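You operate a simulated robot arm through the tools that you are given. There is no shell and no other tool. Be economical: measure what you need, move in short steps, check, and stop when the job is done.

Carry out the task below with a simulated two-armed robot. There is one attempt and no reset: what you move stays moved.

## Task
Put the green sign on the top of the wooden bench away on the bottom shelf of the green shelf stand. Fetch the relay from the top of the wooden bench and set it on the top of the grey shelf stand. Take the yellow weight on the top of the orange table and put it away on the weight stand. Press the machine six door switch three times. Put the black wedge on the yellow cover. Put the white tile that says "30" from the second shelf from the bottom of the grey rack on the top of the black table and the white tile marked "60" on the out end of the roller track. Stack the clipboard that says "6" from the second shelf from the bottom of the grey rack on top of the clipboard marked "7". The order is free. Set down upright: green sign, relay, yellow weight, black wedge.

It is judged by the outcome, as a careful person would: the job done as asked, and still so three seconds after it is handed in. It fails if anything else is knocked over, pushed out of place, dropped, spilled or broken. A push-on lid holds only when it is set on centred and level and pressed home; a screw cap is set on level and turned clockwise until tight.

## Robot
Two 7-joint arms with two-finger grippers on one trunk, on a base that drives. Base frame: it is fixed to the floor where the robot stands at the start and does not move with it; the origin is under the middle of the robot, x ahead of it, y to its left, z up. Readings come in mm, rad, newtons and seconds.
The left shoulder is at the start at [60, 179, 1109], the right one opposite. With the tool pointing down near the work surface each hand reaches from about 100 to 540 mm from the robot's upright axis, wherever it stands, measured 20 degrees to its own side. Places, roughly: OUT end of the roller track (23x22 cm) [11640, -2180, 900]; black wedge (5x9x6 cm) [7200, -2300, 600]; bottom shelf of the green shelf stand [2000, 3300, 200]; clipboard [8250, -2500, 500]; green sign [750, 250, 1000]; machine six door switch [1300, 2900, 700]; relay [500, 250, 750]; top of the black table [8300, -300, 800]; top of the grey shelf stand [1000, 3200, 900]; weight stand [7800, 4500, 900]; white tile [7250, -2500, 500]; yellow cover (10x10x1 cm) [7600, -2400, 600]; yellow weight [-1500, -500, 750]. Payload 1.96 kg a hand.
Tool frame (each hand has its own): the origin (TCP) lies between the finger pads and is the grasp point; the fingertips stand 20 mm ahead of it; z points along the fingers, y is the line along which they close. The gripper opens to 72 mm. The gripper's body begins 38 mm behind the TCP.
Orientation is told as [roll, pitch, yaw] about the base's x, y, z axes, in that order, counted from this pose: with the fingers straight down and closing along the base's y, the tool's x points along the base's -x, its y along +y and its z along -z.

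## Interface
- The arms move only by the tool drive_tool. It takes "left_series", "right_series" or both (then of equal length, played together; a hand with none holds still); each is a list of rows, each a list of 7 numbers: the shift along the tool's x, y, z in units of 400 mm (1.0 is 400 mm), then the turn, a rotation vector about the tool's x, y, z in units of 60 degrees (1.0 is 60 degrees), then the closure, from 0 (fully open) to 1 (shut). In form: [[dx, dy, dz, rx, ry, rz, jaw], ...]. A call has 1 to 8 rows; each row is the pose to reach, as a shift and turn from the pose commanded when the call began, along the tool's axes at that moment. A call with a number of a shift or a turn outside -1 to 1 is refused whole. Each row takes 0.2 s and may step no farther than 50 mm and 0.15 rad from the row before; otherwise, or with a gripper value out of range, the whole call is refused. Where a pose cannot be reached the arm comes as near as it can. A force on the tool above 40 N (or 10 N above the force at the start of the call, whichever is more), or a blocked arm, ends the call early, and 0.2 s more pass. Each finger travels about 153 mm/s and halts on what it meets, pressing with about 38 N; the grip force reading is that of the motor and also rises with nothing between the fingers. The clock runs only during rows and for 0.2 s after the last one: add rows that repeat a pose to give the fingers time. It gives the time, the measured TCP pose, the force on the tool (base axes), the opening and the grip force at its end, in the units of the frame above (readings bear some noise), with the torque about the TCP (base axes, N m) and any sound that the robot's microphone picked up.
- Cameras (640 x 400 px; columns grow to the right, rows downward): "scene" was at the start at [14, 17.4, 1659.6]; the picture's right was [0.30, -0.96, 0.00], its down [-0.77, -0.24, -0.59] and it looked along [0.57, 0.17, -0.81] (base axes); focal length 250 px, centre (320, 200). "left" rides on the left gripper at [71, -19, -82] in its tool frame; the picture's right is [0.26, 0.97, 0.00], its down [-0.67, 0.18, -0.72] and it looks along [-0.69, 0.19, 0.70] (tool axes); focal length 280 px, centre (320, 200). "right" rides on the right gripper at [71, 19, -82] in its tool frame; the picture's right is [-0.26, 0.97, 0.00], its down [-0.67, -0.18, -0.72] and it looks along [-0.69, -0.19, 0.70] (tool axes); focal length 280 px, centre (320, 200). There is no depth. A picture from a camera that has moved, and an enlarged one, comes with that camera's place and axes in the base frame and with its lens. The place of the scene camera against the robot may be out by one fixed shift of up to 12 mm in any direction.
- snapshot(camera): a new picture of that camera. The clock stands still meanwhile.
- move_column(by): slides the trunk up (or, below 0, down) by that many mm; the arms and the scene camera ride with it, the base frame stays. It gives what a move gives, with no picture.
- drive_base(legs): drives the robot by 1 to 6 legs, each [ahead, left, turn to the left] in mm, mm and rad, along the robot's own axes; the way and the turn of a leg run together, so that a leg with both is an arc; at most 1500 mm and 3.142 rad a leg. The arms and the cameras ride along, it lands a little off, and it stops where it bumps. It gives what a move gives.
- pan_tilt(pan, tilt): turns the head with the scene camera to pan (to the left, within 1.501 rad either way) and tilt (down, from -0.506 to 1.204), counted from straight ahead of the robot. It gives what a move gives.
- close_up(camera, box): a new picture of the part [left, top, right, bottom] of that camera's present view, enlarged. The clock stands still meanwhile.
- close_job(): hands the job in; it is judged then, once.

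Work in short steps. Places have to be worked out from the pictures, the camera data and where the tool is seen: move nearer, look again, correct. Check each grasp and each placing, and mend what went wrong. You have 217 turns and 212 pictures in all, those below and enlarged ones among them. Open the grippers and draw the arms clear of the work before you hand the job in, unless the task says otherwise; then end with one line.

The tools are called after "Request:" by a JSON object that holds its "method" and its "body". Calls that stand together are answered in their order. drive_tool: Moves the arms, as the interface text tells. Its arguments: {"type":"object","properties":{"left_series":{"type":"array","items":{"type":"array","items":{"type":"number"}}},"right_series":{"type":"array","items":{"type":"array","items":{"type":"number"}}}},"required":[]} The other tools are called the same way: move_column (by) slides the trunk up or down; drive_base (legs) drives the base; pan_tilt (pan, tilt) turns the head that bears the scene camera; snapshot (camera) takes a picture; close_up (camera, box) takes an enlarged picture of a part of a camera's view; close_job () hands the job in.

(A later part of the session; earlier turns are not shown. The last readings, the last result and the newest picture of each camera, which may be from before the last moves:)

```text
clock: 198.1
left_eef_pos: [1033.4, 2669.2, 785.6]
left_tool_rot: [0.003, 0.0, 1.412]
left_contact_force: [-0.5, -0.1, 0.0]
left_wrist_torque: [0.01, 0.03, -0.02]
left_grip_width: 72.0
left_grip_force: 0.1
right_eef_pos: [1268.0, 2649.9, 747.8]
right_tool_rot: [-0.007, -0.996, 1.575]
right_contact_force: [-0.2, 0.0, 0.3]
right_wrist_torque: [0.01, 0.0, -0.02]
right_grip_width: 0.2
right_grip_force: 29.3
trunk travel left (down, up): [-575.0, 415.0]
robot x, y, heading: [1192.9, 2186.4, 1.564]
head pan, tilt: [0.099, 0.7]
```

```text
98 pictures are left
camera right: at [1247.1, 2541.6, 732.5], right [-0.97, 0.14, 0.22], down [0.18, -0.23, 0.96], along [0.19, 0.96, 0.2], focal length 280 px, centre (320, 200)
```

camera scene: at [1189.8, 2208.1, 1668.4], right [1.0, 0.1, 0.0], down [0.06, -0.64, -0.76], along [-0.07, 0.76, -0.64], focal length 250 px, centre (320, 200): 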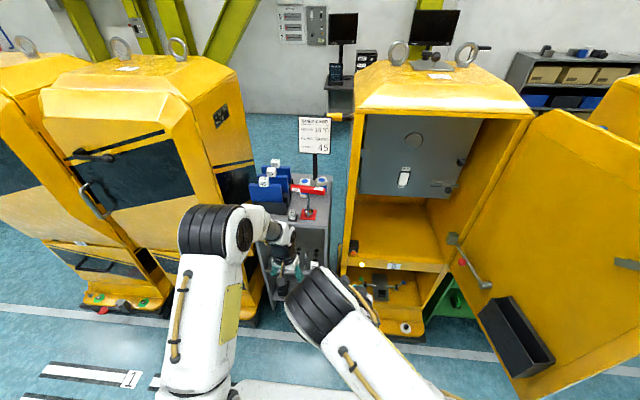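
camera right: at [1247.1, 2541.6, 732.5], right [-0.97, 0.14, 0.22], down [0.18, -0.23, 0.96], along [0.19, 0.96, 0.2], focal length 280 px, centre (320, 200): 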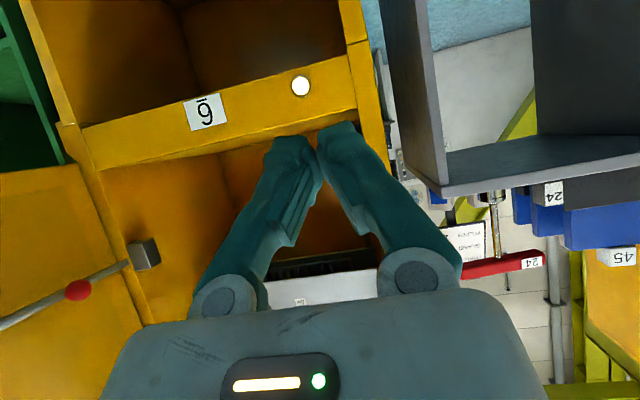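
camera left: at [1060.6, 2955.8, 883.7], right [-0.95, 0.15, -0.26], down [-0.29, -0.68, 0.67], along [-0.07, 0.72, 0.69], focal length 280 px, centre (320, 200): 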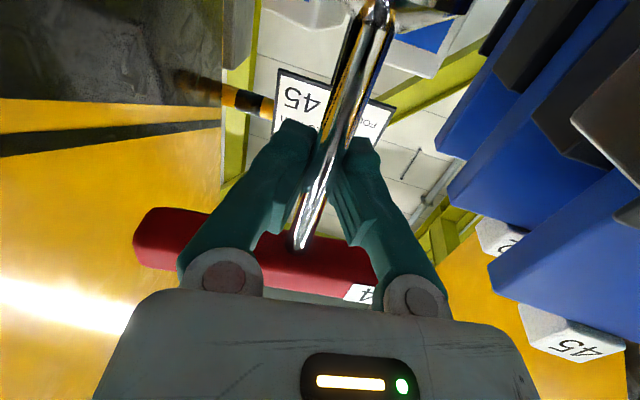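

The fingertips are in line with the button. I drive 225 mm ahead and check with the head camera.

Request:
{"method": "drive_base", "body": {"legs": [[225, 0, 0]]}}

Request:
{"method": "close_up", "body": {"camera": "scene", "box": [280, 220, 440, 380]}}

Request:
{"method": "snapshot", "body": {"camera": "right"}}

```text
clock: 199.8
left_eef_pos: [1034.4, 2894.9, 784.4]
left_tool_rot: [0.003, -0.002, 1.411]
left_contact_force: [0.7, -0.4, 0.8]
left_wrist_torque: [0.0, 0.0, -0.03]
left_grip_width: 72.0
left_grip_force: 0.1
right_eef_pos: [1267.7, 2876.7, 747.4]
right_tool_rot: [-0.007, -0.996, 1.575]
right_contact_force: [-0.2, 0.2, 0.4]
right_wrist_torque: [0.0, 0.0, 0.0]
right_grip_width: 0.2
right_grip_force: 29.6
trunk travel left (down, up): [-575.0, 415.0]
robot x, y, heading: [1195.7, 2416.1, 1.57]
head pan, tilt: [0.099, 0.7]
```

```text
2.50 times, centred on (360, 300) of scene
camera zoom: at [1190.7, 2435.3, 1498.3], right [1.0, 0.1, 0.0], down [0.06, -0.64, -0.76], along [-0.07, 0.76, -0.64], focal length 626 px, centre (220, -50)
```

zoom: 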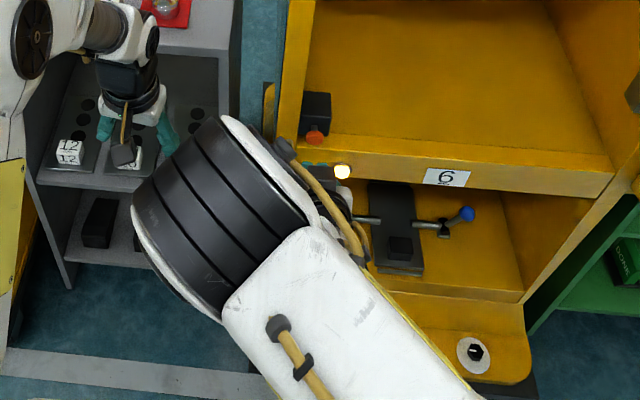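

```text
96 pictures are left
camera right: at [1248.4, 2767.9, 732.1], right [-0.97, 0.15, 0.22], down [0.18, -0.23, 0.96], along [0.19, 0.96, 0.2], focal length 280 px, centre (320, 200)
```

right: 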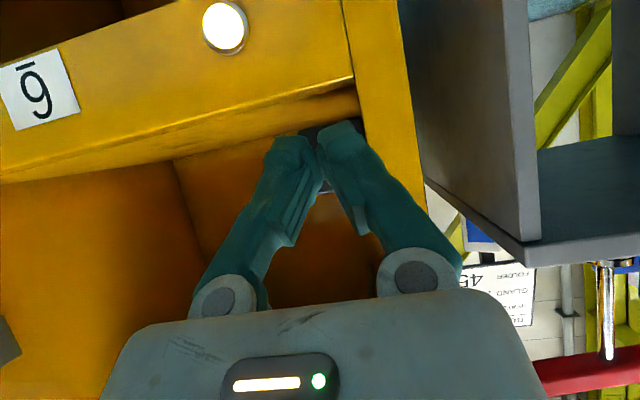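

Tips at (1268, 2893, 737), about 44 mm short of the button. I advance 36 mm, watching force.

Request:
{"method": "drive_tool", "body": {"right_series": [[-0.026, 0, 0.036, 0, 0, 0, 1], [-0.045, 0, 0.06, 0, 0, 0, 1], [-0.053, 0, 0.072, 0, 0, 0, 1]]}}

Request:
{"method": "close_up", "body": {"camera": "scene", "box": [340, 240, 380, 280]}}

```text
clock: 200.6
left_eef_pos: [1035.9, 2894.2, 784.4]
left_tool_rot: [0.001, -0.002, 1.41]
left_contact_force: [0.6, 0.7, 0.2]
left_wrist_torque: [0.01, 0.0, 0.02]
left_grip_width: 71.9
left_grip_force: 0.0
right_eef_pos: [1268.7, 2912.0, 749.2]
right_tool_rot: [-0.01, -0.995, 1.574]
right_contact_force: [-0.1, -0.4, 0.1]
right_wrist_torque: [-0.03, 0.03, 0.0]
right_grip_width: 0.0
right_grip_force: 29.8
trunk travel left (down, up): [-575.0, 415.0]
robot x, y, heading: [1193.6, 2413.9, 1.564]
head pan, tilt: [0.099, 0.7]
```

```text
10.00 times, centred on (360, 260) of scene
camera zoom: at [1190.8, 2434.1, 1498.3], right [1.0, 0.1, 0.0], down [0.06, -0.64, -0.76], along [-0.07, 0.76, -0.64], focal length 2503 px, centre (-80, -400)
```

zoom: 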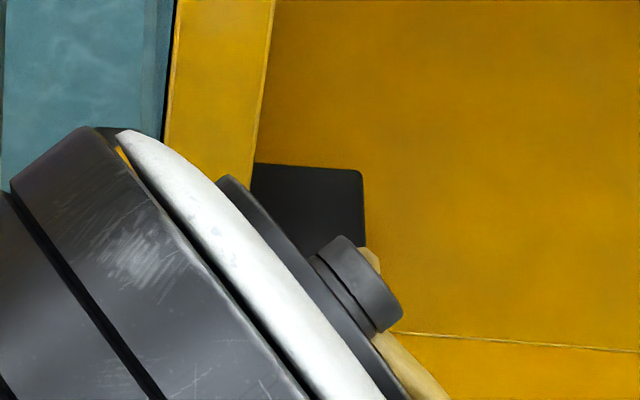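

View is occluded now; I feel forward in 3 mm steps.

Request:
{"method": "drive_tool", "body": {"right_series": [[-0.0041, 0, 0.0063, 0, 0, 0, 1], [-0.0082, 0, 0.0126, 0, 0, 0, 1], [-0.0123, 0, 0.0189, 0, 0, 0, 1]]}}

```text
clock: 201.4
left_eef_pos: [1036.5, 2894.1, 785.2]
left_tool_rot: [0.001, -0.001, 1.409]
left_contact_force: [0.2, 0.0, 0.4]
left_wrist_torque: [0.01, 0.01, -0.02]
left_grip_width: 72.1
left_grip_force: 0.0
right_eef_pos: [1270.0, 2919.8, 749.4]
right_tool_rot: [-0.007, -0.994, 1.575]
right_contact_force: [1.1, -0.3, -0.2]
right_wrist_torque: [0.01, 0.0, 0.0]
right_grip_width: 5.7
right_grip_force: 29.8
trunk travel left (down, up): [-575.0, 415.0]
robot x, y, heading: [1193.4, 2412.7, 1.567]
head pan, tilt: [0.099, 0.7]
```

The button is wedging between the two fingertips. I back off 14 mm and shift 6 mm right so one finger pushes it squarely.

Request:
{"method": "drive_tool", "body": {"right_series": [[0.01, 0, -0.015, 0, 0, 0, 1], [0.02, 0, -0.029, 0, 0, 0, 1], [0.02, -0.015, -0.029, 0, 0, 0, 1], [0.02, -0.015, -0.029, 0, 0, 0, 1]]}}

Request:
{"method": "drive_tool", "body": {"right_series": [[-0.01, 0, 0.015, 0, 0, 0, 1], [-0.019, 0, 0.0275, 0, 0, 0, 1], [-0.023, 0, 0.034, 0, 0, 0, 1]]}}

```text
clock: 202.4
left_eef_pos: [1035.8, 2894.9, 784.6]
left_tool_rot: [0.001, -0.001, 1.41]
left_contact_force: [0.1, -0.8, 0.0]
left_wrist_torque: [0.01, 0.0, -0.02]
left_grip_width: 72.0
left_grip_force: 0.1
right_eef_pos: [1274.5, 2905.0, 749.3]
right_tool_rot: [-0.007, -0.995, 1.576]
right_contact_force: [0.1, -0.5, 0.4]
right_wrist_torque: [-0.01, -0.04, 0.0]
right_grip_width: 0.0
right_grip_force: 29.3
trunk travel left (down, up): [-575.0, 415.0]
robot x, y, heading: [1196.2, 2412.0, 1.568]
head pan, tilt: [0.099, 0.7]
```

```text
clock: 203.2
left_eef_pos: [1036.2, 2893.9, 785.4]
left_tool_rot: [0.001, -0.001, 1.409]
left_contact_force: [-0.7, 0.6, 0.3]
left_wrist_torque: [-0.02, 0.0, 0.02]
left_grip_width: 72.2
left_grip_force: 0.1
right_eef_pos: [1274.4, 2923.4, 749.3]
right_tool_rot: [-0.007, -0.996, 1.574]
right_contact_force: [0.2, -1.5, -0.8]
right_wrist_torque: [0.0, 0.0, -0.01]
right_grip_width: 5.9
right_grip_force: 29.9
trunk travel left (down, up): [-575.0, 415.0]
robot x, y, heading: [1199.9, 2413.0, 1.564]
head pan, tilt: [0.099, 0.7]
heard: click
```

A click: first press registered. I retract fully and see.

Request:
{"method": "drive_tool", "body": {"right_series": [[0.01, 0, -0.015, 0, 0, 0, 1], [0.023, 0, -0.034, 0, 0, 0, 1], [0.023, 0, -0.034, 0, 0, 0, 1]]}}

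Request:
{"method": "close_up", "body": {"camera": "right", "box": [240, 60, 420, 220]}}

```text
clock: 204.0
left_eef_pos: [1036.2, 2894.0, 785.6]
left_tool_rot: [0.002, -0.001, 1.412]
left_contact_force: [-0.5, -0.8, -0.5]
left_wrist_torque: [0.02, 0.02, 0.01]
left_grip_width: 72.1
left_grip_force: 0.1
right_eef_pos: [1274.5, 2905.7, 750.4]
right_tool_rot: [-0.005, -0.997, 1.573]
right_contact_force: [0.0, 0.3, 0.2]
right_wrist_torque: [-0.04, 0.0, 0.01]
right_grip_width: 0.0
right_grip_force: 29.4
trunk travel left (down, up): [-575.0, 415.0]
robot x, y, heading: [1196.7, 2413.2, 1.567]
head pan, tilt: [0.099, 0.7]
```

```text
2.50 times, centred on (330, 140) of right
camera zoom: at [1254.6, 2798.4, 734.4], right [-0.97, 0.15, 0.22], down [0.18, -0.24, 0.96], along [0.19, 0.96, 0.2], focal length 701 px, centre (295, 350)
```

zoom: 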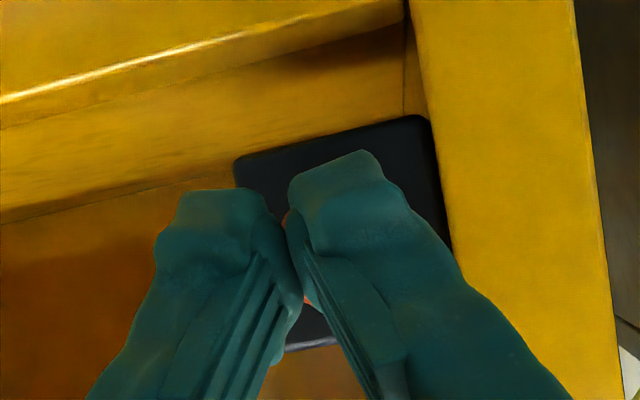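

The finger covers the button. Second press with the same stroke, then retract.

Request:
{"method": "drive_tool", "body": {"right_series": [[-0.01, 0, 0.015, 0, 0, 0, 1], [-0.019, 0, 0.0275, 0, 0, 0, 1], [-0.023, 0, 0.034, 0, 0, 0, 1]]}}

Request:
{"method": "drive_tool", "body": {"right_series": [[0.01, 0, -0.015, 0, 0, 0, 1], [0.023, 0, -0.034, 0, 0, 0, 1], [0.023, 0, -0.034, 0, 0, 0, 1]]}}

```text
clock: 204.8
left_eef_pos: [1035.9, 2894.0, 785.7]
left_tool_rot: [0.001, -0.002, 1.41]
left_contact_force: [-0.6, 0.3, -0.4]
left_wrist_torque: [-0.02, 0.02, 0.02]
left_grip_width: 72.0
left_grip_force: 0.1
right_eef_pos: [1275.2, 2922.9, 749.5]
right_tool_rot: [-0.008, -0.997, 1.574]
right_contact_force: [0.2, -0.8, 0.4]
right_wrist_torque: [0.01, -0.01, -0.02]
right_grip_width: 6.0
right_grip_force: 29.3
trunk travel left (down, up): [-575.0, 415.0]
robot x, y, heading: [1197.1, 2413.5, 1.566]
head pan, tilt: [0.099, 0.7]
heard: click
```

```text
clock: 205.6
left_eef_pos: [1035.6, 2895.4, 785.5]
left_tool_rot: [0.003, -0.001, 1.41]
left_contact_force: [0.6, -0.5, 0.3]
left_wrist_torque: [-0.03, 0.02, 0.0]
left_grip_width: 72.0
left_grip_force: 0.1
right_eef_pos: [1275.4, 2907.8, 750.5]
right_tool_rot: [-0.008, -0.998, 1.573]
right_contact_force: [0.0, -0.1, 0.3]
right_wrist_torque: [0.03, -0.02, 0.01]
right_grip_width: 0.0
right_grip_force: 29.6
trunk travel left (down, up): [-575.0, 415.0]
robot x, y, heading: [1194.0, 2417.6, 1.566]
head pan, tilt: [0.099, 0.7]
```

Second click. Third press.

Request:
{"method": "drive_tool", "body": {"right_series": [[-0.01, 0, 0.015, 0, 0, 0, 1], [-0.019, 0, 0.0275, 0, 0, 0, 1], [-0.023, 0, 0.034, 0, 0, 0, 1]]}}

Request:
{"method": "drive_tool", "body": {"right_series": [[0.01, 0, -0.015, 0, 0, 0, 1], [0.023, 0, -0.034, 0, 0, 0, 1], [0.06, 0, -0.1, 0, 0, 0, 1], [0.11, 0, -0.2, 0, 0, 0, 1]]}}

```text
clock: 206.4
left_eef_pos: [1037.0, 2893.9, 786.0]
left_tool_rot: [0.003, -0.002, 1.41]
left_contact_force: [-0.4, -0.6, 0.3]
left_wrist_torque: [0.01, 0.0, 0.01]
left_grip_width: 72.3
left_grip_force: 0.1
right_eef_pos: [1274.7, 2923.0, 750.3]
right_tool_rot: [-0.008, -0.997, 1.575]
right_contact_force: [-0.2, -1.8, 0.7]
right_wrist_torque: [0.04, -0.03, 0.0]
right_grip_width: 0.0
right_grip_force: 29.4
trunk travel left (down, up): [-575.0, 415.0]
robot x, y, heading: [1193.6, 2416.3, 1.57]
head pan, tilt: [0.099, 0.7]
heard: click
```

```text
clock: 207.4
left_eef_pos: [1035.2, 2893.8, 786.4]
left_tool_rot: [0.0, -0.002, 1.41]
left_contact_force: [0.8, -0.3, 1.0]
left_wrist_torque: [0.01, -0.01, -0.01]
left_grip_width: 71.8
left_grip_force: 0.0
right_eef_pos: [1274.6, 2831.9, 758.2]
right_tool_rot: [-0.008, -0.998, 1.574]
right_contact_force: [0.4, -0.5, 0.0]
right_wrist_torque: [-0.01, -0.02, -0.02]
right_grip_width: 0.1
right_grip_force: 29.9
trunk travel left (down, up): [-575.0, 415.0]
robot x, y, heading: [1200.2, 2410.1, 1.57]
head pan, tilt: [0.099, 0.7]
```

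Three presses done. Now toward the yellow weight: I back out, go west and turn to face the orange table.

Request:
{"method": "drive_base", "body": {"legs": [[-1100, 0, 0], [0, 1400, 0], [0, 0, 2.45]]}}

Request:
{"method": "move_column", "body": {"by": 170}}

Request:
{"method": "pan_tilt", "body": {"pan": 0, "tilt": 0.4}}

Request:
{"method": "snapshot", "body": {"camera": "scene"}}

```text
clock: 225.4
left_eef_pos: [-398.2, 871.0, 784.4]
left_tool_rot: [0.003, -0.003, -2.418]
left_contact_force: [-0.3, 0.3, 0.1]
left_wrist_torque: [0.05, -0.01, -0.02]
left_grip_width: 71.9
left_grip_force: 0.0
right_eef_pos: [-540.7, 1072.3, 756.9]
right_tool_rot: [-0.008, -0.998, -2.258]
right_contact_force: [-0.4, 0.9, 0.4]
right_wrist_torque: [-0.01, 0.0, 0.0]
right_grip_width: 0.0
right_grip_force: 29.5
trunk travel left (down, up): [-575.0, 415.0]
robot x, y, heading: [-215.1, 1344.5, -2.265]
head pan, tilt: [0.099, 0.7]
```

```text
clock: 227.3
left_eef_pos: [-397.3, 870.9, 954.3]
left_tool_rot: [0.001, 0.0, -2.42]
left_contact_force: [0.3, -0.8, -1.3]
left_wrist_torque: [0.0, 0.01, -0.01]
left_grip_width: 72.1
left_grip_force: 0.0
right_eef_pos: [-542.2, 1072.0, 927.7]
right_tool_rot: [-0.007, -0.997, -2.257]
right_contact_force: [0.2, 0.0, -0.3]
right_wrist_torque: [-0.02, 0.02, 0.0]
right_grip_width: 0.0
right_grip_force: 30.0
trunk travel left (down, up): [-745.0, 245.0]
robot x, y, heading: [-216.2, 1345.4, -2.268]
head pan, tilt: [0.099, 0.7]
```

```text
clock: 228.1
left_eef_pos: [-397.2, 871.5, 955.6]
left_tool_rot: [0.003, -0.002, -2.419]
left_contact_force: [1.0, 0.3, 1.5]
left_wrist_torque: [-0.02, 0.0, 0.02]
left_grip_width: 71.9
left_grip_force: 0.0
right_eef_pos: [-541.7, 1070.7, 927.6]
right_tool_rot: [-0.007, -0.998, -2.257]
right_contact_force: [0.0, -0.2, -0.6]
right_wrist_torque: [-0.02, 0.0, 0.0]
right_grip_width: 0.2
right_grip_force: 29.8
trunk travel left (down, up): [-745.0, 245.0]
robot x, y, heading: [-214.8, 1347.9, -2.264]
head pan, tilt: [0.0, 0.4]
```

```text
93 pictures are left
camera scene: at [-232.8, 1314.4, 1695.1], right [-0.77, 0.64, 0.0], down [0.25, 0.3, -0.92], along [-0.59, -0.71, -0.39], focal length 250 px, centre (320, 200)
```

scene: 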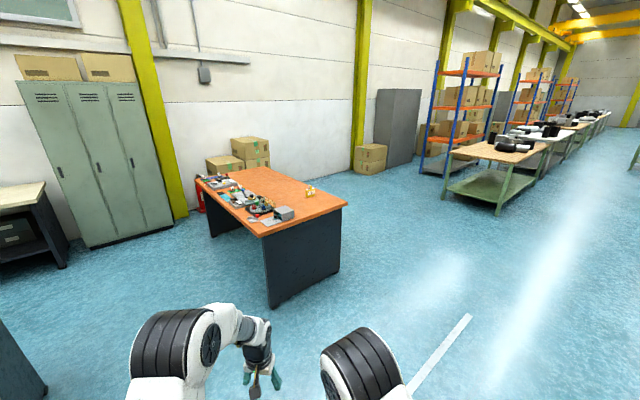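

Request:
{"method": "close_up", "body": {"camera": "scene", "box": [190, 150, 350, 250]}}

```text
4.00 times, centred on (270, 200) of scene
camera zoom: at [-232.8, 1314.4, 1695.1], right [-0.77, 0.64, 0.0], down [0.25, 0.3, -0.92], along [-0.59, -0.71, -0.39], focal length 1001 px, centre (520, 200)
```

zoom: 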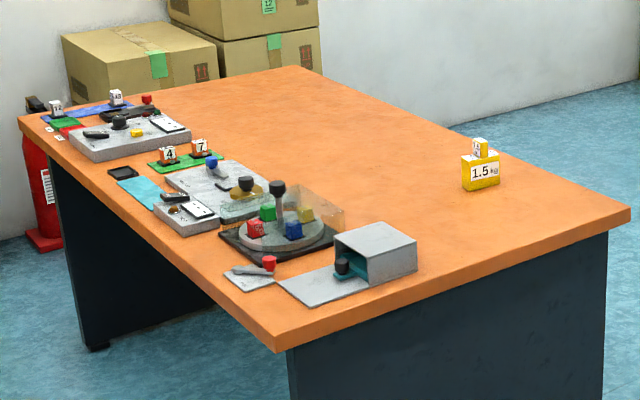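

The 1.5 kg weight sits near (-1575, -453), close to the table's west edge. I drive around to the west side, facing +x.

Request:
{"method": "drive_base", "body": {"legs": [[855, -677, 0], [855, -677, 0], [0, 0, 2.265], [0, -1500, 0]]}}

Request:
{"method": "pan_tilt", "body": {"pan": 0.2, "tilt": 0.7}}

Request:
{"method": "snapshot", "body": {"camera": "scene"}}

```text
clock: 251.3
left_eef_pos: [-1904.1, -437.7, 955.5]
left_tool_rot: [0.0, -0.002, -0.182]
left_contact_force: [0.1, 0.2, 0.6]
left_wrist_torque: [0.03, -0.01, -0.02]
left_grip_width: 72.1
left_grip_force: 0.1
right_eef_pos: [-1970.9, -672.5, 928.0]
right_tool_rot: [-0.008, -0.997, -0.019]
right_contact_force: [-0.9, -0.6, -0.6]
right_wrist_torque: [-0.01, 0.01, 0.02]
right_grip_width: 0.0
right_grip_force: 29.8
trunk travel left (down, up): [-745.0, 245.0]
robot x, y, heading: [-2388.3, -588.1, -0.025]
head pan, tilt: [0.0, 0.4]
```

```text
clock: 252.1
left_eef_pos: [-1903.0, -436.2, 955.0]
left_tool_rot: [0.002, -0.002, -0.182]
left_contact_force: [-0.5, 0.0, 0.5]
left_wrist_torque: [0.03, -0.02, 0.01]
left_grip_width: 72.3
left_grip_force: 0.0
right_eef_pos: [-1971.2, -673.0, 927.3]
right_tool_rot: [-0.007, -0.999, -0.019]
right_contact_force: [-0.9, 0.2, 0.3]
right_wrist_torque: [-0.05, 0.01, -0.02]
right_grip_width: 0.0
right_grip_force: 29.4
trunk travel left (down, up): [-745.0, 245.0]
robot x, y, heading: [-2387.0, -584.9, -0.027]
head pan, tilt: [0.201, 0.7]
```

```text
91 pictures are left
camera scene: at [-2359.5, -574.1, 1668.4], right [0.17, -0.98, 0.0], down [-0.63, -0.11, -0.77], along [0.75, 0.13, -0.64], focal length 250 px, centre (320, 200)
```

scene: 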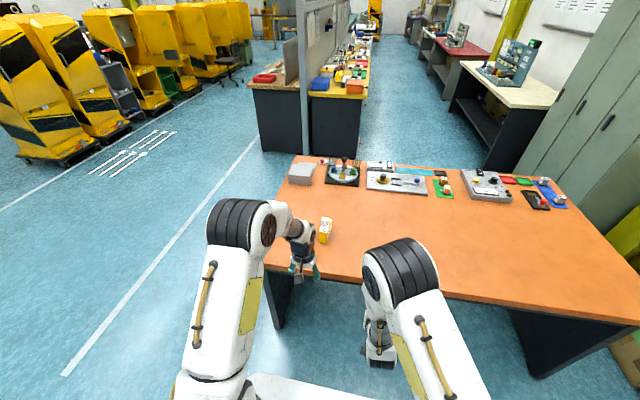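

Weight confirmed near (-1583, -465). I drive 270 mm ahead and look with the left camera.

Request:
{"method": "drive_base", "body": {"legs": [[260, 0, 0.02]]}}

Request:
{"method": "snapshot", "body": {"camera": "left"}}

```text
clock: 253.9
left_eef_pos: [-1647.7, -430.9, 955.3]
left_tool_rot: [0.003, -0.002, -0.162]
left_contact_force: [-0.3, 0.1, -0.1]
left_wrist_torque: [-0.01, -0.04, -0.01]
left_grip_width: 72.1
left_grip_force: 0.1
right_eef_pos: [-1711.2, -668.0, 926.9]
right_tool_rot: [-0.007, -0.995, 0.002]
right_contact_force: [0.0, -0.3, -0.4]
right_wrist_torque: [-0.03, -0.02, 0.0]
right_grip_width: 0.0
right_grip_force: 29.4
trunk travel left (down, up): [-745.0, 245.0]
robot x, y, heading: [-2130.7, -589.3, -0.004]
head pan, tilt: [0.201, 0.7]
```

```text
90 pictures are left
camera left: at [-1720.0, -438.7, 1037.2], right [-0.1, 0.99, 0.0], down [0.69, 0.07, 0.72], along [0.71, 0.08, -0.7], focal length 280 px, centre (320, 200)
```

left: 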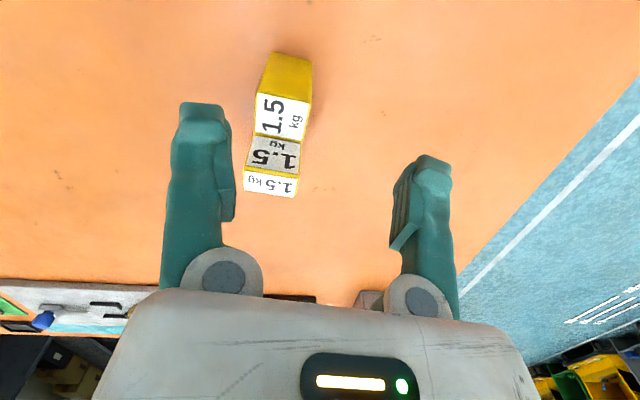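

The tab on the weight is what I'll grip. I centre the hand over it, yaw to 0, for a closer look.

Request:
{"method": "drive_tool", "body": {"left_series": [[-0.055, -0.028, 0, 0, 0, -0.077, 0], [-0.11, -0.055, 0.0, 0, 0, -0.153, 0]]}}

Request:
{"method": "snapshot", "body": {"camera": "left"}}

```text
clock: 254.5
left_eef_pos: [-1607.2, -460.5, 954.9]
left_tool_rot: [0.001, 0.001, -0.001]
left_contact_force: [-0.9, 0.2, -0.3]
left_wrist_torque: [-0.06, 0.02, 0.02]
left_grip_width: 71.9
left_grip_force: 0.0
right_eef_pos: [-1709.8, -669.2, 926.7]
right_tool_rot: [-0.008, -0.996, 0.002]
right_contact_force: [-0.1, 0.0, -0.2]
right_wrist_torque: [0.01, 0.0, 0.0]
right_grip_width: 0.0
right_grip_force: 29.2
trunk travel left (down, up): [-745.0, 245.0]
robot x, y, heading: [-2128.5, -589.2, -0.002]
head pan, tilt: [0.201, 0.7]
```

```text
89 pictures are left
camera left: at [-1677.2, -480.1, 1036.8], right [-0.26, 0.96, 0.0], down [0.67, 0.18, 0.72], along [0.69, 0.19, -0.7], focal length 280 px, centre (320, 200)
```

left: 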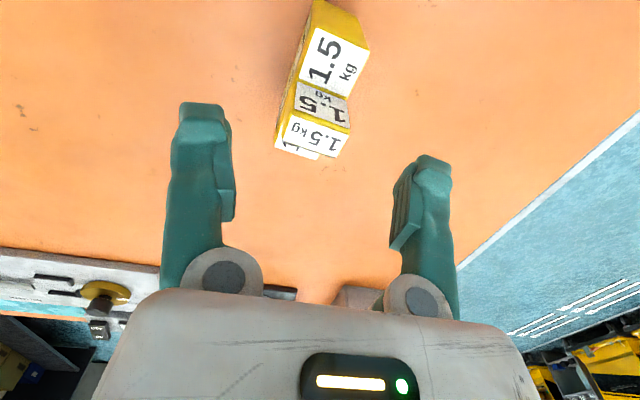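

Tab top at (-1587, -458.5, 892), yaw ≈0.1. I descend to z≈886 around it and close.

Request:
{"method": "drive_tool", "body": {"left_series": [[-0.05, 0.004, 0.04, 0, 0, -0.095, 0], [-0.05, 0.004, 0.12, 0, 0, -0.095, 0], [-0.05, 0.004, 0.1725, 0, 0, -0.095, 0]]}}

Request:
{"method": "snapshot", "body": {"camera": "left"}}

```text
clock: 255.3
left_eef_pos: [-1587.1, -458.0, 886.3]
left_tool_rot: [0.001, -0.003, 0.099]
left_contact_force: [0.1, -0.2, -0.6]
left_wrist_torque: [-0.04, 0.0, 0.0]
left_grip_width: 71.9
left_grip_force: 0.0
right_eef_pos: [-1711.7, -669.3, 928.7]
right_tool_rot: [-0.007, -0.996, 0.003]
right_contact_force: [0.5, -0.7, 0.3]
right_wrist_torque: [0.01, 0.01, -0.01]
right_grip_width: 0.1
right_grip_force: 29.3
trunk travel left (down, up): [-745.0, 245.0]
robot x, y, heading: [-2130.9, -589.9, -0.01]
head pan, tilt: [0.201, 0.7]
```

```text
88 pictures are left
camera left: at [-1655.4, -484.1, 968.0], right [-0.36, 0.93, 0.0], down [0.65, 0.25, 0.72], along [0.67, 0.26, -0.7], focal length 280 px, centre (320, 200)
```

left: 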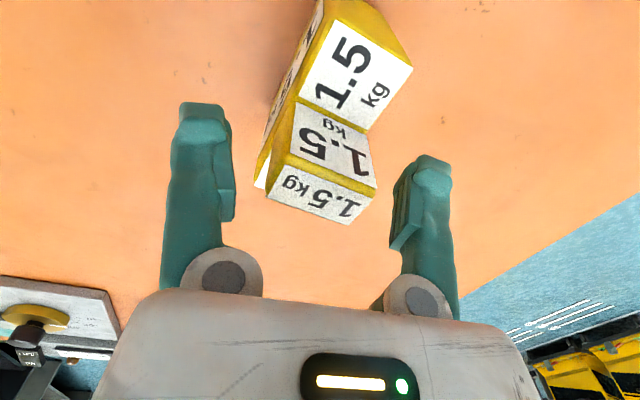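

Good; I close on the tab and lift slightly.

Request:
{"method": "drive_tool", "body": {"left_series": [[0, 0, 0.01, 0, 0, 0, 0.3], [0, 0, 0.01, 0, 0, 0, 0.9], [0, 0, 0.01, 0, 0, 0, 0.9], [0, 0, -0.05, 0, 0, 0, 0.9], [0, 0, -0.12, 0, 0, 0, 0.9]]}}

Request:
{"method": "snapshot", "body": {"camera": "left"}}

```text
clock: 256.5
left_eef_pos: [-1588.6, -457.9, 933.7]
left_tool_rot: [0.001, -0.002, 0.098]
left_contact_force: [0.2, 0.6, -14.2]
left_wrist_torque: [0.0, -0.08, 0.02]
left_grip_width: 37.4
left_grip_force: 37.6
right_eef_pos: [-1709.7, -669.1, 926.8]
right_tool_rot: [-0.009, -0.997, 0.002]
right_contact_force: [0.4, -0.5, -0.2]
right_wrist_torque: [-0.02, 0.03, -0.03]
right_grip_width: 0.1
right_grip_force: 29.7
trunk travel left (down, up): [-745.0, 245.0]
robot x, y, heading: [-2129.2, -593.8, -0.007]
head pan, tilt: [0.201, 0.7]
```

```text
87 pictures are left
camera left: at [-1656.2, -483.6, 1015.3], right [-0.36, 0.93, 0.0], down [0.65, 0.25, 0.72], along [0.67, 0.26, -0.7], focal length 280 px, centre (320, 200)
```

left: 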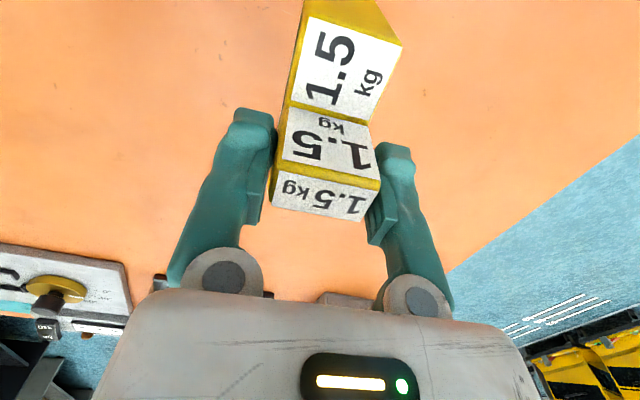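

Weight held (≈14 N). I back out and go round to the aisle at y≈1550, facing +x, to look along it.

Request:
{"method": "drive_base", "body": {"legs": [[-260, 0, 0.007], [0, 1070, 0], [0, 1070, 0], [1500, 0, 0], [600, 0, 0]]}}

Request:
{"method": "pan_tilt", "body": {"pan": 0.15, "tilt": 0.3}}

Request:
{"method": "snapshot", "body": {"camera": "scene"}}

```text
clock: 278.6
left_eef_pos: [238.0, 1722.0, 933.3]
left_tool_rot: [0.003, -0.001, 0.113]
left_contact_force: [0.3, 0.4, -15.4]
left_wrist_torque: [0.0, -0.06, -0.01]
left_grip_width: 37.4
left_grip_force: 37.7
right_eef_pos: [118.3, 1507.7, 925.9]
right_tool_rot: [-0.007, -0.995, 0.018]
right_contact_force: [0.4, -0.3, -0.4]
right_wrist_torque: [-0.01, 0.02, -0.01]
right_grip_width: 0.1
right_grip_force: 29.8
trunk travel left (down, up): [-745.0, 245.0]
robot x, y, heading: [-301.1, 1583.7, 0.012]
head pan, tilt: [0.201, 0.7]
```

```text
clock: 279.5
left_eef_pos: [238.5, 1721.2, 932.2]
left_tool_rot: [0.003, 0.001, 0.113]
left_contact_force: [0.1, -0.2, -14.9]
left_wrist_torque: [-0.01, -0.03, 0.0]
left_grip_width: 37.4
left_grip_force: 37.6
right_eef_pos: [119.1, 1508.4, 926.8]
right_tool_rot: [-0.008, -0.995, 0.018]
right_contact_force: [-0.5, 0.4, -0.2]
right_wrist_torque: [-0.04, 0.0, 0.0]
right_grip_width: 0.2
right_grip_force: 30.0
trunk travel left (down, up): [-745.0, 245.0]
robot x, y, heading: [-298.7, 1574.7, 0.015]
head pan, tilt: [0.15, 0.3]
```

```text
86 pictures are left
camera scene: at [-263.0, 1590.7, 1704.3], right [0.16, -0.99, 0.0], down [-0.29, -0.05, -0.95], along [0.94, 0.15, -0.3], focal length 250 px, centre (320, 200)
```

scene: 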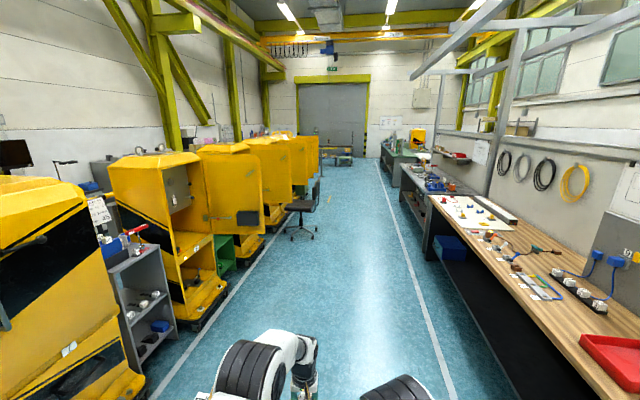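

Aisle clear (a chair at about (3060,2400) stays left). I drive to x≈5700 and look.

Request:
{"method": "drive_base", "body": {"legs": [[1500, -60, -0.012], [1500, 0, 0], [1500, 0, 0], [1500, 0, 0]]}}

Request:
{"method": "pan_tilt", "body": {"pan": 0.5, "tilt": 0.35}}

Request:
{"method": "snapshot", "body": {"camera": "scene"}}

```text
refused: leg 1 is longer than a leg can be; nothing moved
```

```text
clock: 280.3
left_eef_pos: [237.8, 1721.2, 932.9]
left_tool_rot: [0.002, -0.001, 0.113]
left_contact_force: [-0.5, -0.6, -15.3]
left_wrist_torque: [0.01, -0.06, 0.03]
left_grip_width: 37.5
left_grip_force: 37.8
right_eef_pos: [119.2, 1508.7, 926.8]
right_tool_rot: [-0.007, -0.995, 0.018]
right_contact_force: [-0.3, 0.1, 0.7]
right_wrist_torque: [0.0, 0.04, 0.01]
right_grip_width: 0.0
right_grip_force: 30.0
trunk travel left (down, up): [-745.0, 245.0]
robot x, y, heading: [-299.7, 1581.3, 0.006]
head pan, tilt: [0.499, 0.351]
```

```text
85 pictures are left
camera scene: at [-273.5, 1621.0, 1699.7], right [0.49, -0.87, 0.0], down [-0.3, -0.17, -0.94], along [0.82, 0.46, -0.34], focal length 250 px, centre (320, 200)
```

scene: 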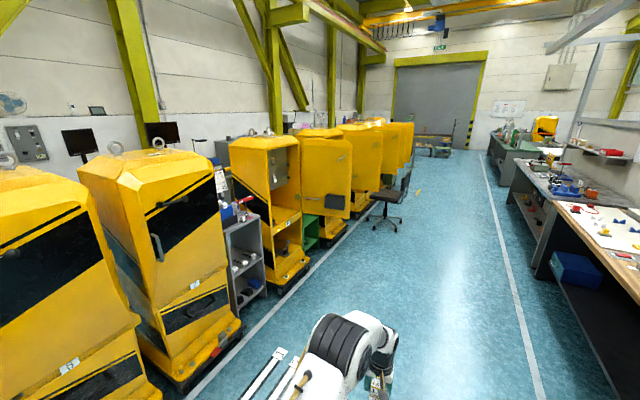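

The leg was too long by the diagonal; I use legs of 1490 mm.

Request:
{"method": "drive_base", "body": {"legs": [[1490, -40, -0.006], [1490, 0, 0], [1490, 0, 0], [1490, 0, 0]]}}

Request:
{"method": "snapshot", "body": {"camera": "scene"}}

```text
clock: 308.7
left_eef_pos: [6199.2, 1752.9, 932.3]
left_tool_rot: [0.002, -0.001, 0.121]
left_contact_force: [0.1, 0.0, -15.1]
left_wrist_torque: [-0.01, -0.04, -0.02]
left_grip_width: 37.0
left_grip_force: 37.9
right_eef_pos: [6081.5, 1538.4, 927.0]
right_tool_rot: [-0.007, -0.994, 0.026]
right_contact_force: [-0.5, -0.2, 0.1]
right_wrist_torque: [-0.02, -0.01, 0.03]
right_grip_width: 0.2
right_grip_force: 29.5
trunk travel left (down, up): [-745.0, 245.0]
robot x, y, heading: [5659.5, 1607.0, 0.011]
head pan, tilt: [0.499, 0.351]
```

```text
84 pictures are left
camera scene: at [5689.0, 1650.0, 1699.6], right [0.49, -0.87, 0.0], down [-0.3, -0.17, -0.94], along [0.82, 0.46, -0.35], focal length 250 px, centre (320, 200)
```

scene: 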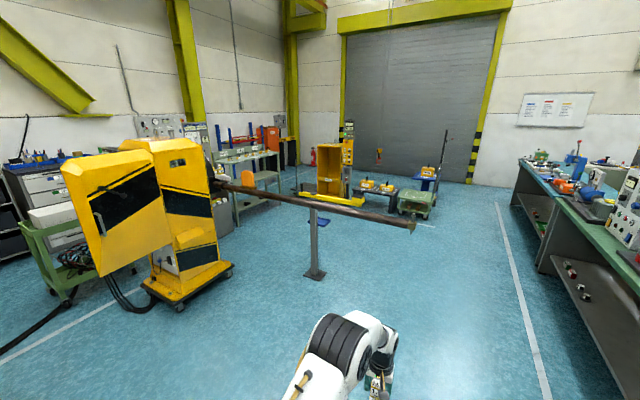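

Request:
{"method": "close_up", "body": {"camera": "scene", "box": [170, 100, 450, 260]}}

```text
2.29 times, centred on (310, 180) of scene
camera zoom: at [5689.0, 1650.0, 1699.6], right [0.49, -0.87, 0.0], down [-0.3, -0.17, -0.94], along [0.82, 0.46, -0.35], focal length 572 px, centre (343, 246)
```

zoom: 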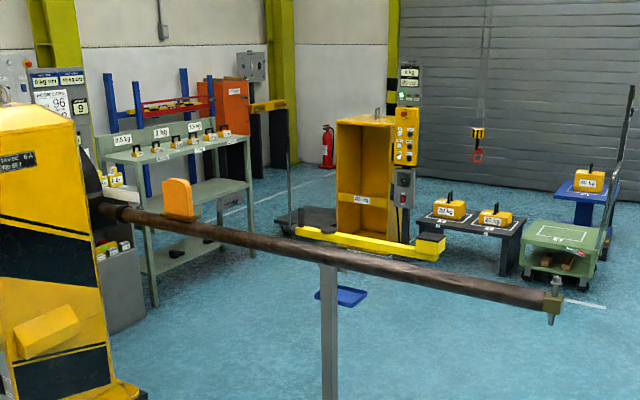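

A lathe bar crosses at x≈7220 (y 1845–3670); I pass south of its tip, go to x≈8200 and turn north for a look at the stand.

Request:
{"method": "drive_base", "body": {"legs": [[1480, -200, 0], [1060, 0, 0], [0, 0, 1.56], [1050, 0, 0]]}}

Request:
{"method": "pan_tilt", "body": {"pan": 0.25, "tilt": 0.35}}

Request:
{"method": "snapshot", "body": {"camera": "scene"}}

```text
clock: 330.0
left_eef_pos: [8077.0, 3041.2, 933.3]
left_tool_rot: [0.002, -0.001, 1.679]
left_contact_force: [0.2, 0.3, -14.7]
left_wrist_torque: [0.02, 0.01, -0.01]
left_grip_width: 37.0
left_grip_force: 38.0
right_eef_pos: [8289.5, 2922.2, 927.9]
right_tool_rot: [-0.008, -0.995, 1.583]
right_contact_force: [0.1, 0.4, -0.1]
right_wrist_torque: [0.03, 0.0, 0.02]
right_grip_width: 0.1
right_grip_force: 29.7
trunk travel left (down, up): [-745.0, 245.0]
robot x, y, heading: [8213.8, 2501.9, 1.579]
head pan, tilt: [0.499, 0.351]
```

```text
clock: 330.8
left_eef_pos: [8075.9, 3040.8, 932.8]
left_tool_rot: [0.003, 0.0, 1.68]
left_contact_force: [-0.3, 0.6, -13.5]
left_wrist_torque: [0.05, 0.01, 0.0]
left_grip_width: 37.3
left_grip_force: 38.3
right_eef_pos: [8287.8, 2922.4, 927.9]
right_tool_rot: [-0.009, -0.995, 1.583]
right_contact_force: [-0.7, 0.3, -0.5]
right_wrist_torque: [-0.04, 0.0, 0.0]
right_grip_width: 0.0
right_grip_force: 29.9
trunk travel left (down, up): [-745.0, 245.0]
robot x, y, heading: [8215.1, 2505.0, 1.577]
head pan, tilt: [0.25, 0.351]
```

```text
82 pictures are left
camera scene: at [8194.1, 2529.7, 1699.6], right [0.97, 0.25, 0.0], down [0.09, -0.33, -0.94], along [-0.24, 0.91, -0.35], focal length 250 px, centre (320, 200)
```

scene: 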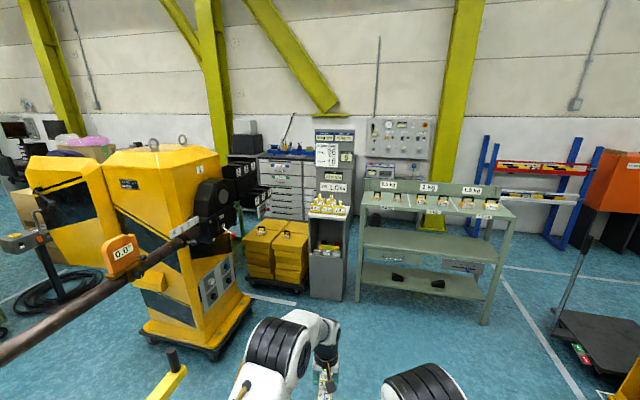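

Request:
{"method": "close_up", "body": {"camera": "scene", "box": [290, 120, 520, 290]}}

Request:
{"method": "close_up", "body": {"camera": "scene", "box": [295, 170, 365, 260]}}

```text
2.35 times, centred on (405, 205) of scene
camera zoom: at [8194.1, 2529.7, 1699.6], right [0.97, 0.25, 0.0], down [0.09, -0.33, -0.94], along [-0.24, 0.91, -0.35], focal length 589 px, centre (120, 188)
```

zoom: 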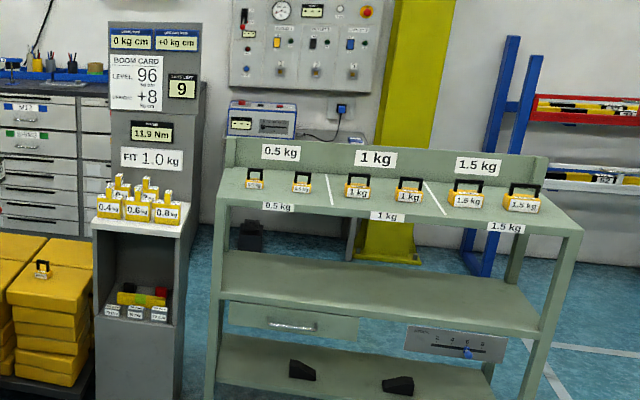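

```text
4.44 times, centred on (330, 215) of scene
camera zoom: at [8194.1, 2529.7, 1699.6], right [0.97, 0.25, 0.0], down [0.09, -0.33, -0.94], along [-0.24, 0.91, -0.35], focal length 1113 px, centre (276, 133)
```

zoom: 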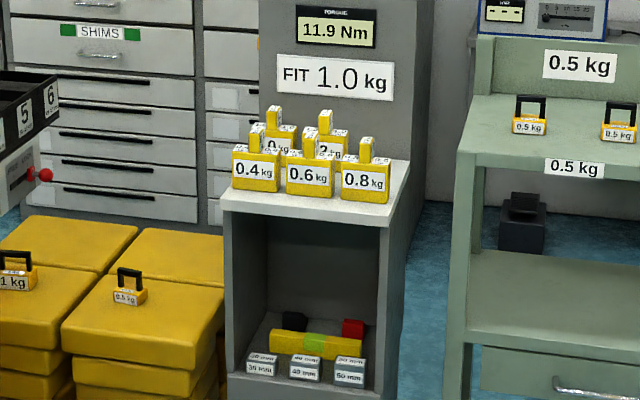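

The weight stand is the grey one with matching tabbed weights (0.4/0.6/0.8…); there's a free spot back-right at about (7880, 4480), top z≈880. I raise the trunk and approach.

Request:
{"method": "move_column", "body": {"by": 230}}

Request:
{"method": "drive_base", "body": {"legs": [[0, 190, 0], [1270, 0, -0.007]]}}

Request:
{"method": "pan_tilt", "body": {"pan": 0.25, "tilt": 0.9}}

Request:
{"method": "snapshot", "body": {"camera": "scene"}}

Request:
{"method": "snapshot", "body": {"camera": "left"}}

```text
clock: 333.2
left_eef_pos: [8076.4, 3042.3, 1162.4]
left_tool_rot: [0.001, -0.003, 1.681]
left_contact_force: [0.1, 0.3, -14.7]
left_wrist_torque: [0.03, 0.02, 0.02]
left_grip_width: 37.2
left_grip_force: 37.8
right_eef_pos: [8288.5, 2921.5, 1157.0]
right_tool_rot: [-0.01, -0.995, 1.582]
right_contact_force: [-0.1, -0.1, 0.2]
right_wrist_torque: [-0.03, -0.03, -0.01]
right_grip_width: 0.1
right_grip_force: 29.8
trunk travel left (down, up): [-975.0, 15.0]
robot x, y, heading: [8211.5, 2502.9, 1.575]
head pan, tilt: [0.25, 0.351]
```

```text
clock: 340.8
left_eef_pos: [7907.8, 4320.6, 1162.2]
left_tool_rot: [0.001, -0.001, 1.659]
left_contact_force: [-0.3, -0.4, -14.6]
left_wrist_torque: [0.03, 0.01, 0.01]
left_grip_width: 37.3
left_grip_force: 38.2
right_eef_pos: [8118.5, 4194.8, 1157.6]
right_tool_rot: [-0.007, -0.997, 1.56]
right_contact_force: [0.0, 0.9, 0.7]
right_wrist_torque: [-0.03, 0.03, 0.02]
right_grip_width: 0.2
right_grip_force: 29.8
trunk travel left (down, up): [-975.0, 15.0]
robot x, y, heading: [8032.7, 3784.3, 1.549]
head pan, tilt: [0.25, 0.351]
```

```text
clock: 341.7
left_eef_pos: [7908.3, 4320.4, 1162.7]
left_tool_rot: [0.003, -0.002, 1.655]
left_contact_force: [-0.2, -0.3, -14.8]
left_wrist_torque: [0.04, 0.0, 0.02]
left_grip_width: 37.3
left_grip_force: 38.1
right_eef_pos: [8116.9, 4196.5, 1156.6]
right_tool_rot: [-0.009, -0.995, 1.559]
right_contact_force: [0.5, -0.8, -1.4]
right_wrist_torque: [0.01, 0.02, 0.03]
right_grip_width: 0.0
right_grip_force: 29.1
trunk travel left (down, up): [-975.0, 15.0]
robot x, y, heading: [8033.6, 3780.2, 1.555]
head pan, tilt: [0.25, 0.901]
```

```text
79 pictures are left
camera scene: at [8018.7, 3789.9, 1882.2], right [0.97, 0.23, 0.0], down [0.18, -0.76, -0.62], along [-0.14, 0.6, -0.78], focal length 250 px, centre (320, 200)
```

scene: 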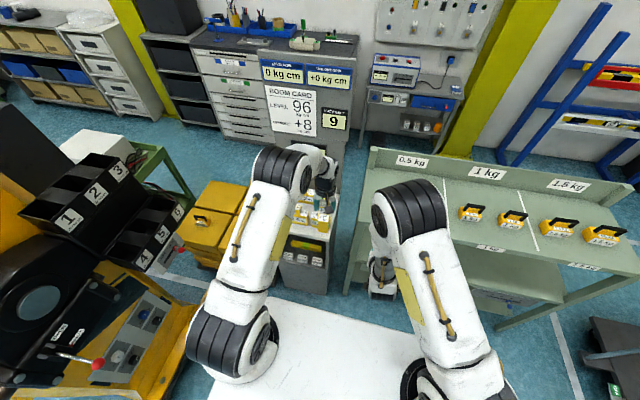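

```text
78 pictures are left
camera left: at [7935.1, 4252.3, 1244.6], right [-0.94, -0.34, 0.0], down [-0.24, 0.66, 0.72], along [-0.25, 0.67, -0.7], focal length 280 px, centre (320, 200)
```

left: 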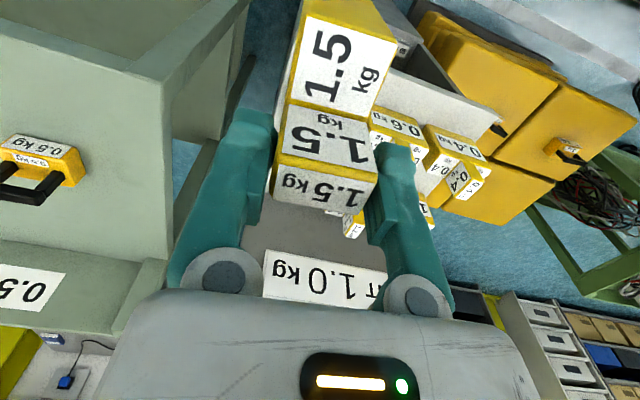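

I swing the weight aside to the right to get an unobstructed view of the stand's top.

Request:
{"method": "drive_tool", "body": {"left_series": [[0.02, -0.1, 0, 0, 0, 0.03, 0.9], [0.04, -0.2, 0, 0, 0, 0.06, 0.9], [0.06, -0.3, 0, 0, 0, 0.08, 0.9]]}}

Request:
{"method": "snapshot", "body": {"camera": "left"}}

Request:
{"method": "close_up", "body": {"camera": "scene", "box": [260, 150, 400, 290]}}

```text
clock: 342.5
left_eef_pos: [8030.6, 4307.2, 1162.7]
left_tool_rot: [0.004, -0.001, 1.573]
left_contact_force: [-0.2, -0.3, -14.8]
left_wrist_torque: [0.03, 0.01, 0.0]
left_grip_width: 37.5
left_grip_force: 37.7
right_eef_pos: [8120.1, 4194.6, 1156.9]
right_tool_rot: [-0.005, -0.995, 1.559]
right_contact_force: [0.4, -0.9, 0.7]
right_wrist_torque: [-0.01, 0.0, 0.0]
right_grip_width: 0.0
right_grip_force: 29.5
trunk travel left (down, up): [-975.0, 15.0]
robot x, y, heading: [8031.5, 3775.2, 1.554]
head pan, tilt: [0.25, 0.901]
```

```text
77 pictures are left
camera left: at [8051.9, 4236.5, 1243.9], right [-0.96, -0.26, 0.0], down [-0.18, 0.67, 0.72], along [-0.19, 0.69, -0.7], focal length 280 px, centre (320, 200)
```

left: 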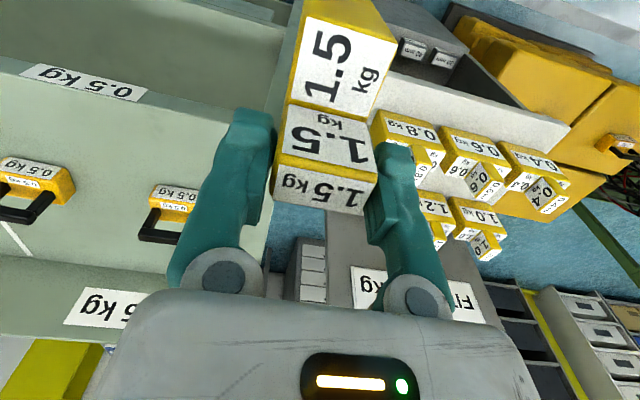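

```text
2.86 times, centred on (330, 220) of scene
camera zoom: at [8021.2, 3789.4, 1882.1], right [0.97, 0.23, 0.0], down [0.18, -0.76, -0.62], along [-0.14, 0.6, -0.78], focal length 715 px, centre (291, 143)
```

zoom: 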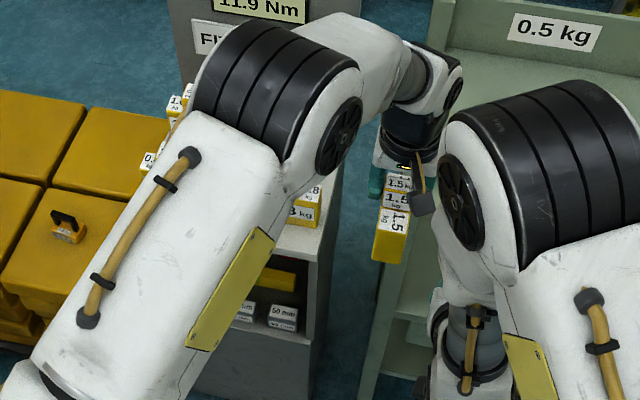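

Slots: 0.4/0.6/0.8 in front, 1.0/1.2 behind at x≈7660/7763; free slot at about (7865, 4545), plate z≈840. I bring the hand back left and drive in.

Request:
{"method": "drive_tool", "body": {"left_series": [[0.04, 0.1, 0, 0, 0, 0, 0.9], [0.08, 0.2, 0, 0, 0, 0, 0.9], [0.12, 0.3, 0, 0, 0, 0, 0.9]]}}

Request:
{"method": "drive_base", "body": {"legs": [[0, 36, 0.016], [275, 0, 0]]}}

Request:
{"method": "snapshot", "body": {"camera": "left"}}

Request:
{"method": "snapshot", "body": {"camera": "scene"}}

```text
clock: 343.3
left_eef_pos: [7909.0, 4258.9, 1161.6]
left_tool_rot: [-0.001, 0.0, 1.57]
left_contact_force: [0.4, 0.1, -15.1]
left_wrist_torque: [-0.01, 0.01, 0.01]
left_grip_width: 37.5
left_grip_force: 37.9
right_eef_pos: [8117.0, 4195.2, 1157.3]
right_tool_rot: [-0.009, -0.997, 1.562]
right_contact_force: [0.2, -0.8, 0.4]
right_wrist_torque: [0.02, 0.01, -0.06]
right_grip_width: 0.0
right_grip_force: 29.5
trunk travel left (down, up): [-975.0, 15.0]
robot x, y, heading: [8033.3, 3780.0, 1.55]
head pan, tilt: [0.25, 0.901]
```

```text
clock: 345.7
left_eef_pos: [7865.6, 4528.2, 1161.5]
left_tool_rot: [0.0, 0.0, 1.591]
left_contact_force: [-0.8, 0.3, -15.1]
left_wrist_torque: [0.04, 0.01, -0.01]
left_grip_width: 37.2
left_grip_force: 37.8
right_eef_pos: [8074.5, 4470.1, 1158.3]
right_tool_rot: [-0.008, -0.995, 1.58]
right_contact_force: [0.2, 0.1, -0.2]
right_wrist_torque: [0.01, 0.02, -0.02]
right_grip_width: 0.1
right_grip_force: 30.1
trunk travel left (down, up): [-975.0, 15.0]
robot x, y, heading: [8001.1, 4050.7, 1.571]
head pan, tilt: [0.25, 0.901]
```

```text
75 pictures are left
camera left: at [7887.3, 4458.4, 1243.6], right [-0.96, -0.28, 0.0], down [-0.2, 0.67, 0.72], along [-0.2, 0.69, -0.7], focal length 280 px, centre (320, 200)
```

left: 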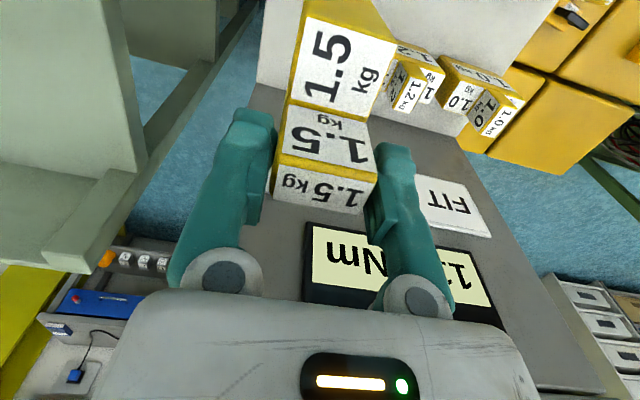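

```text
74 pictures are left
camera scene: at [7982.0, 4060.1, 1882.1], right [0.97, 0.25, 0.0], down [0.19, -0.76, -0.62], along [-0.15, 0.6, -0.78], focal length 250 px, centre (320, 200)
```

scene: 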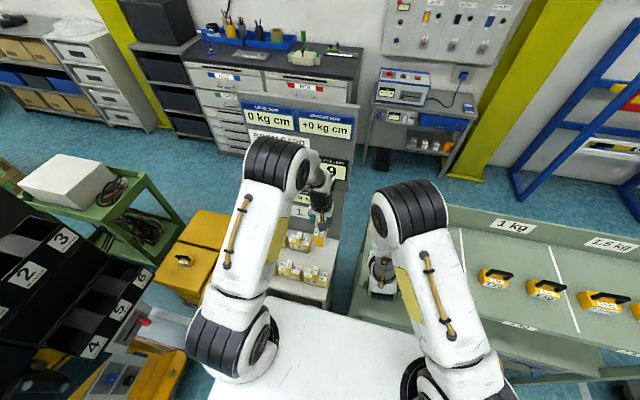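

Free spot confirmed: column front at y≈4650, neighbours clear. I shift 15 mm deeper and lower 140 mm.

Request:
{"method": "drive_tool", "body": {"left_series": [[-0.04, 0, 0.1, 0, 0, 0, 0.9], [-0.04, 0, 0.22, 0, 0, 0, 0.9], [-0.04, 0, 0.34, 0, 0, 0, 0.9]]}}

Request:
{"method": "snapshot", "body": {"camera": "left"}}

Request:
{"method": "close_up", "body": {"camera": "scene", "box": [260, 180, 380, 300]}}

```text
clock: 346.5
left_eef_pos: [7865.4, 4548.0, 1023.0]
left_tool_rot: [0.003, 0.0, 1.589]
left_contact_force: [0.7, 1.9, -14.1]
left_wrist_torque: [0.03, 0.01, 0.0]
left_grip_width: 37.2
left_grip_force: 38.0
right_eef_pos: [8075.9, 4471.6, 1155.6]
right_tool_rot: [-0.009, -0.996, 1.578]
right_contact_force: [-0.3, 0.0, -0.2]
right_wrist_torque: [0.02, 0.03, 0.02]
right_grip_width: 0.2
right_grip_force: 29.7
trunk travel left (down, up): [-975.0, 15.0]
robot x, y, heading: [8000.2, 4051.3, 1.566]
head pan, tilt: [0.25, 0.901]
```

```text
73 pictures are left
camera left: at [7887.5, 4477.6, 1104.8], right [-0.96, -0.28, 0.0], down [-0.19, 0.67, 0.72], along [-0.2, 0.69, -0.7], focal length 280 px, centre (320, 200)
```

left: 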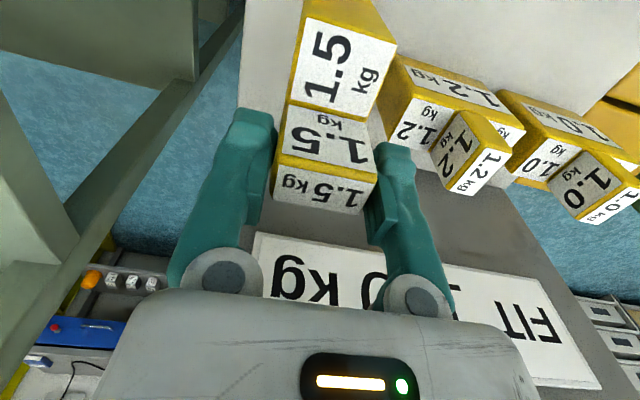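

```text
3.33 times, centred on (320, 240) of scene
camera zoom: at [7982.9, 4064.8, 1882.2], right [0.97, 0.25, 0.0], down [0.19, -0.76, -0.62], along [-0.15, 0.6, -0.79], focal length 834 px, centre (320, 67)
```

zoom: 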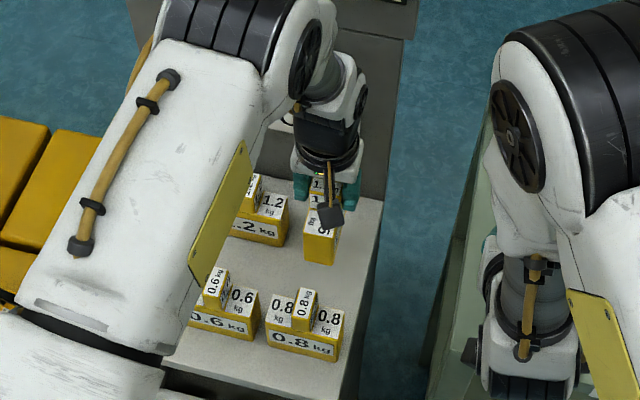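

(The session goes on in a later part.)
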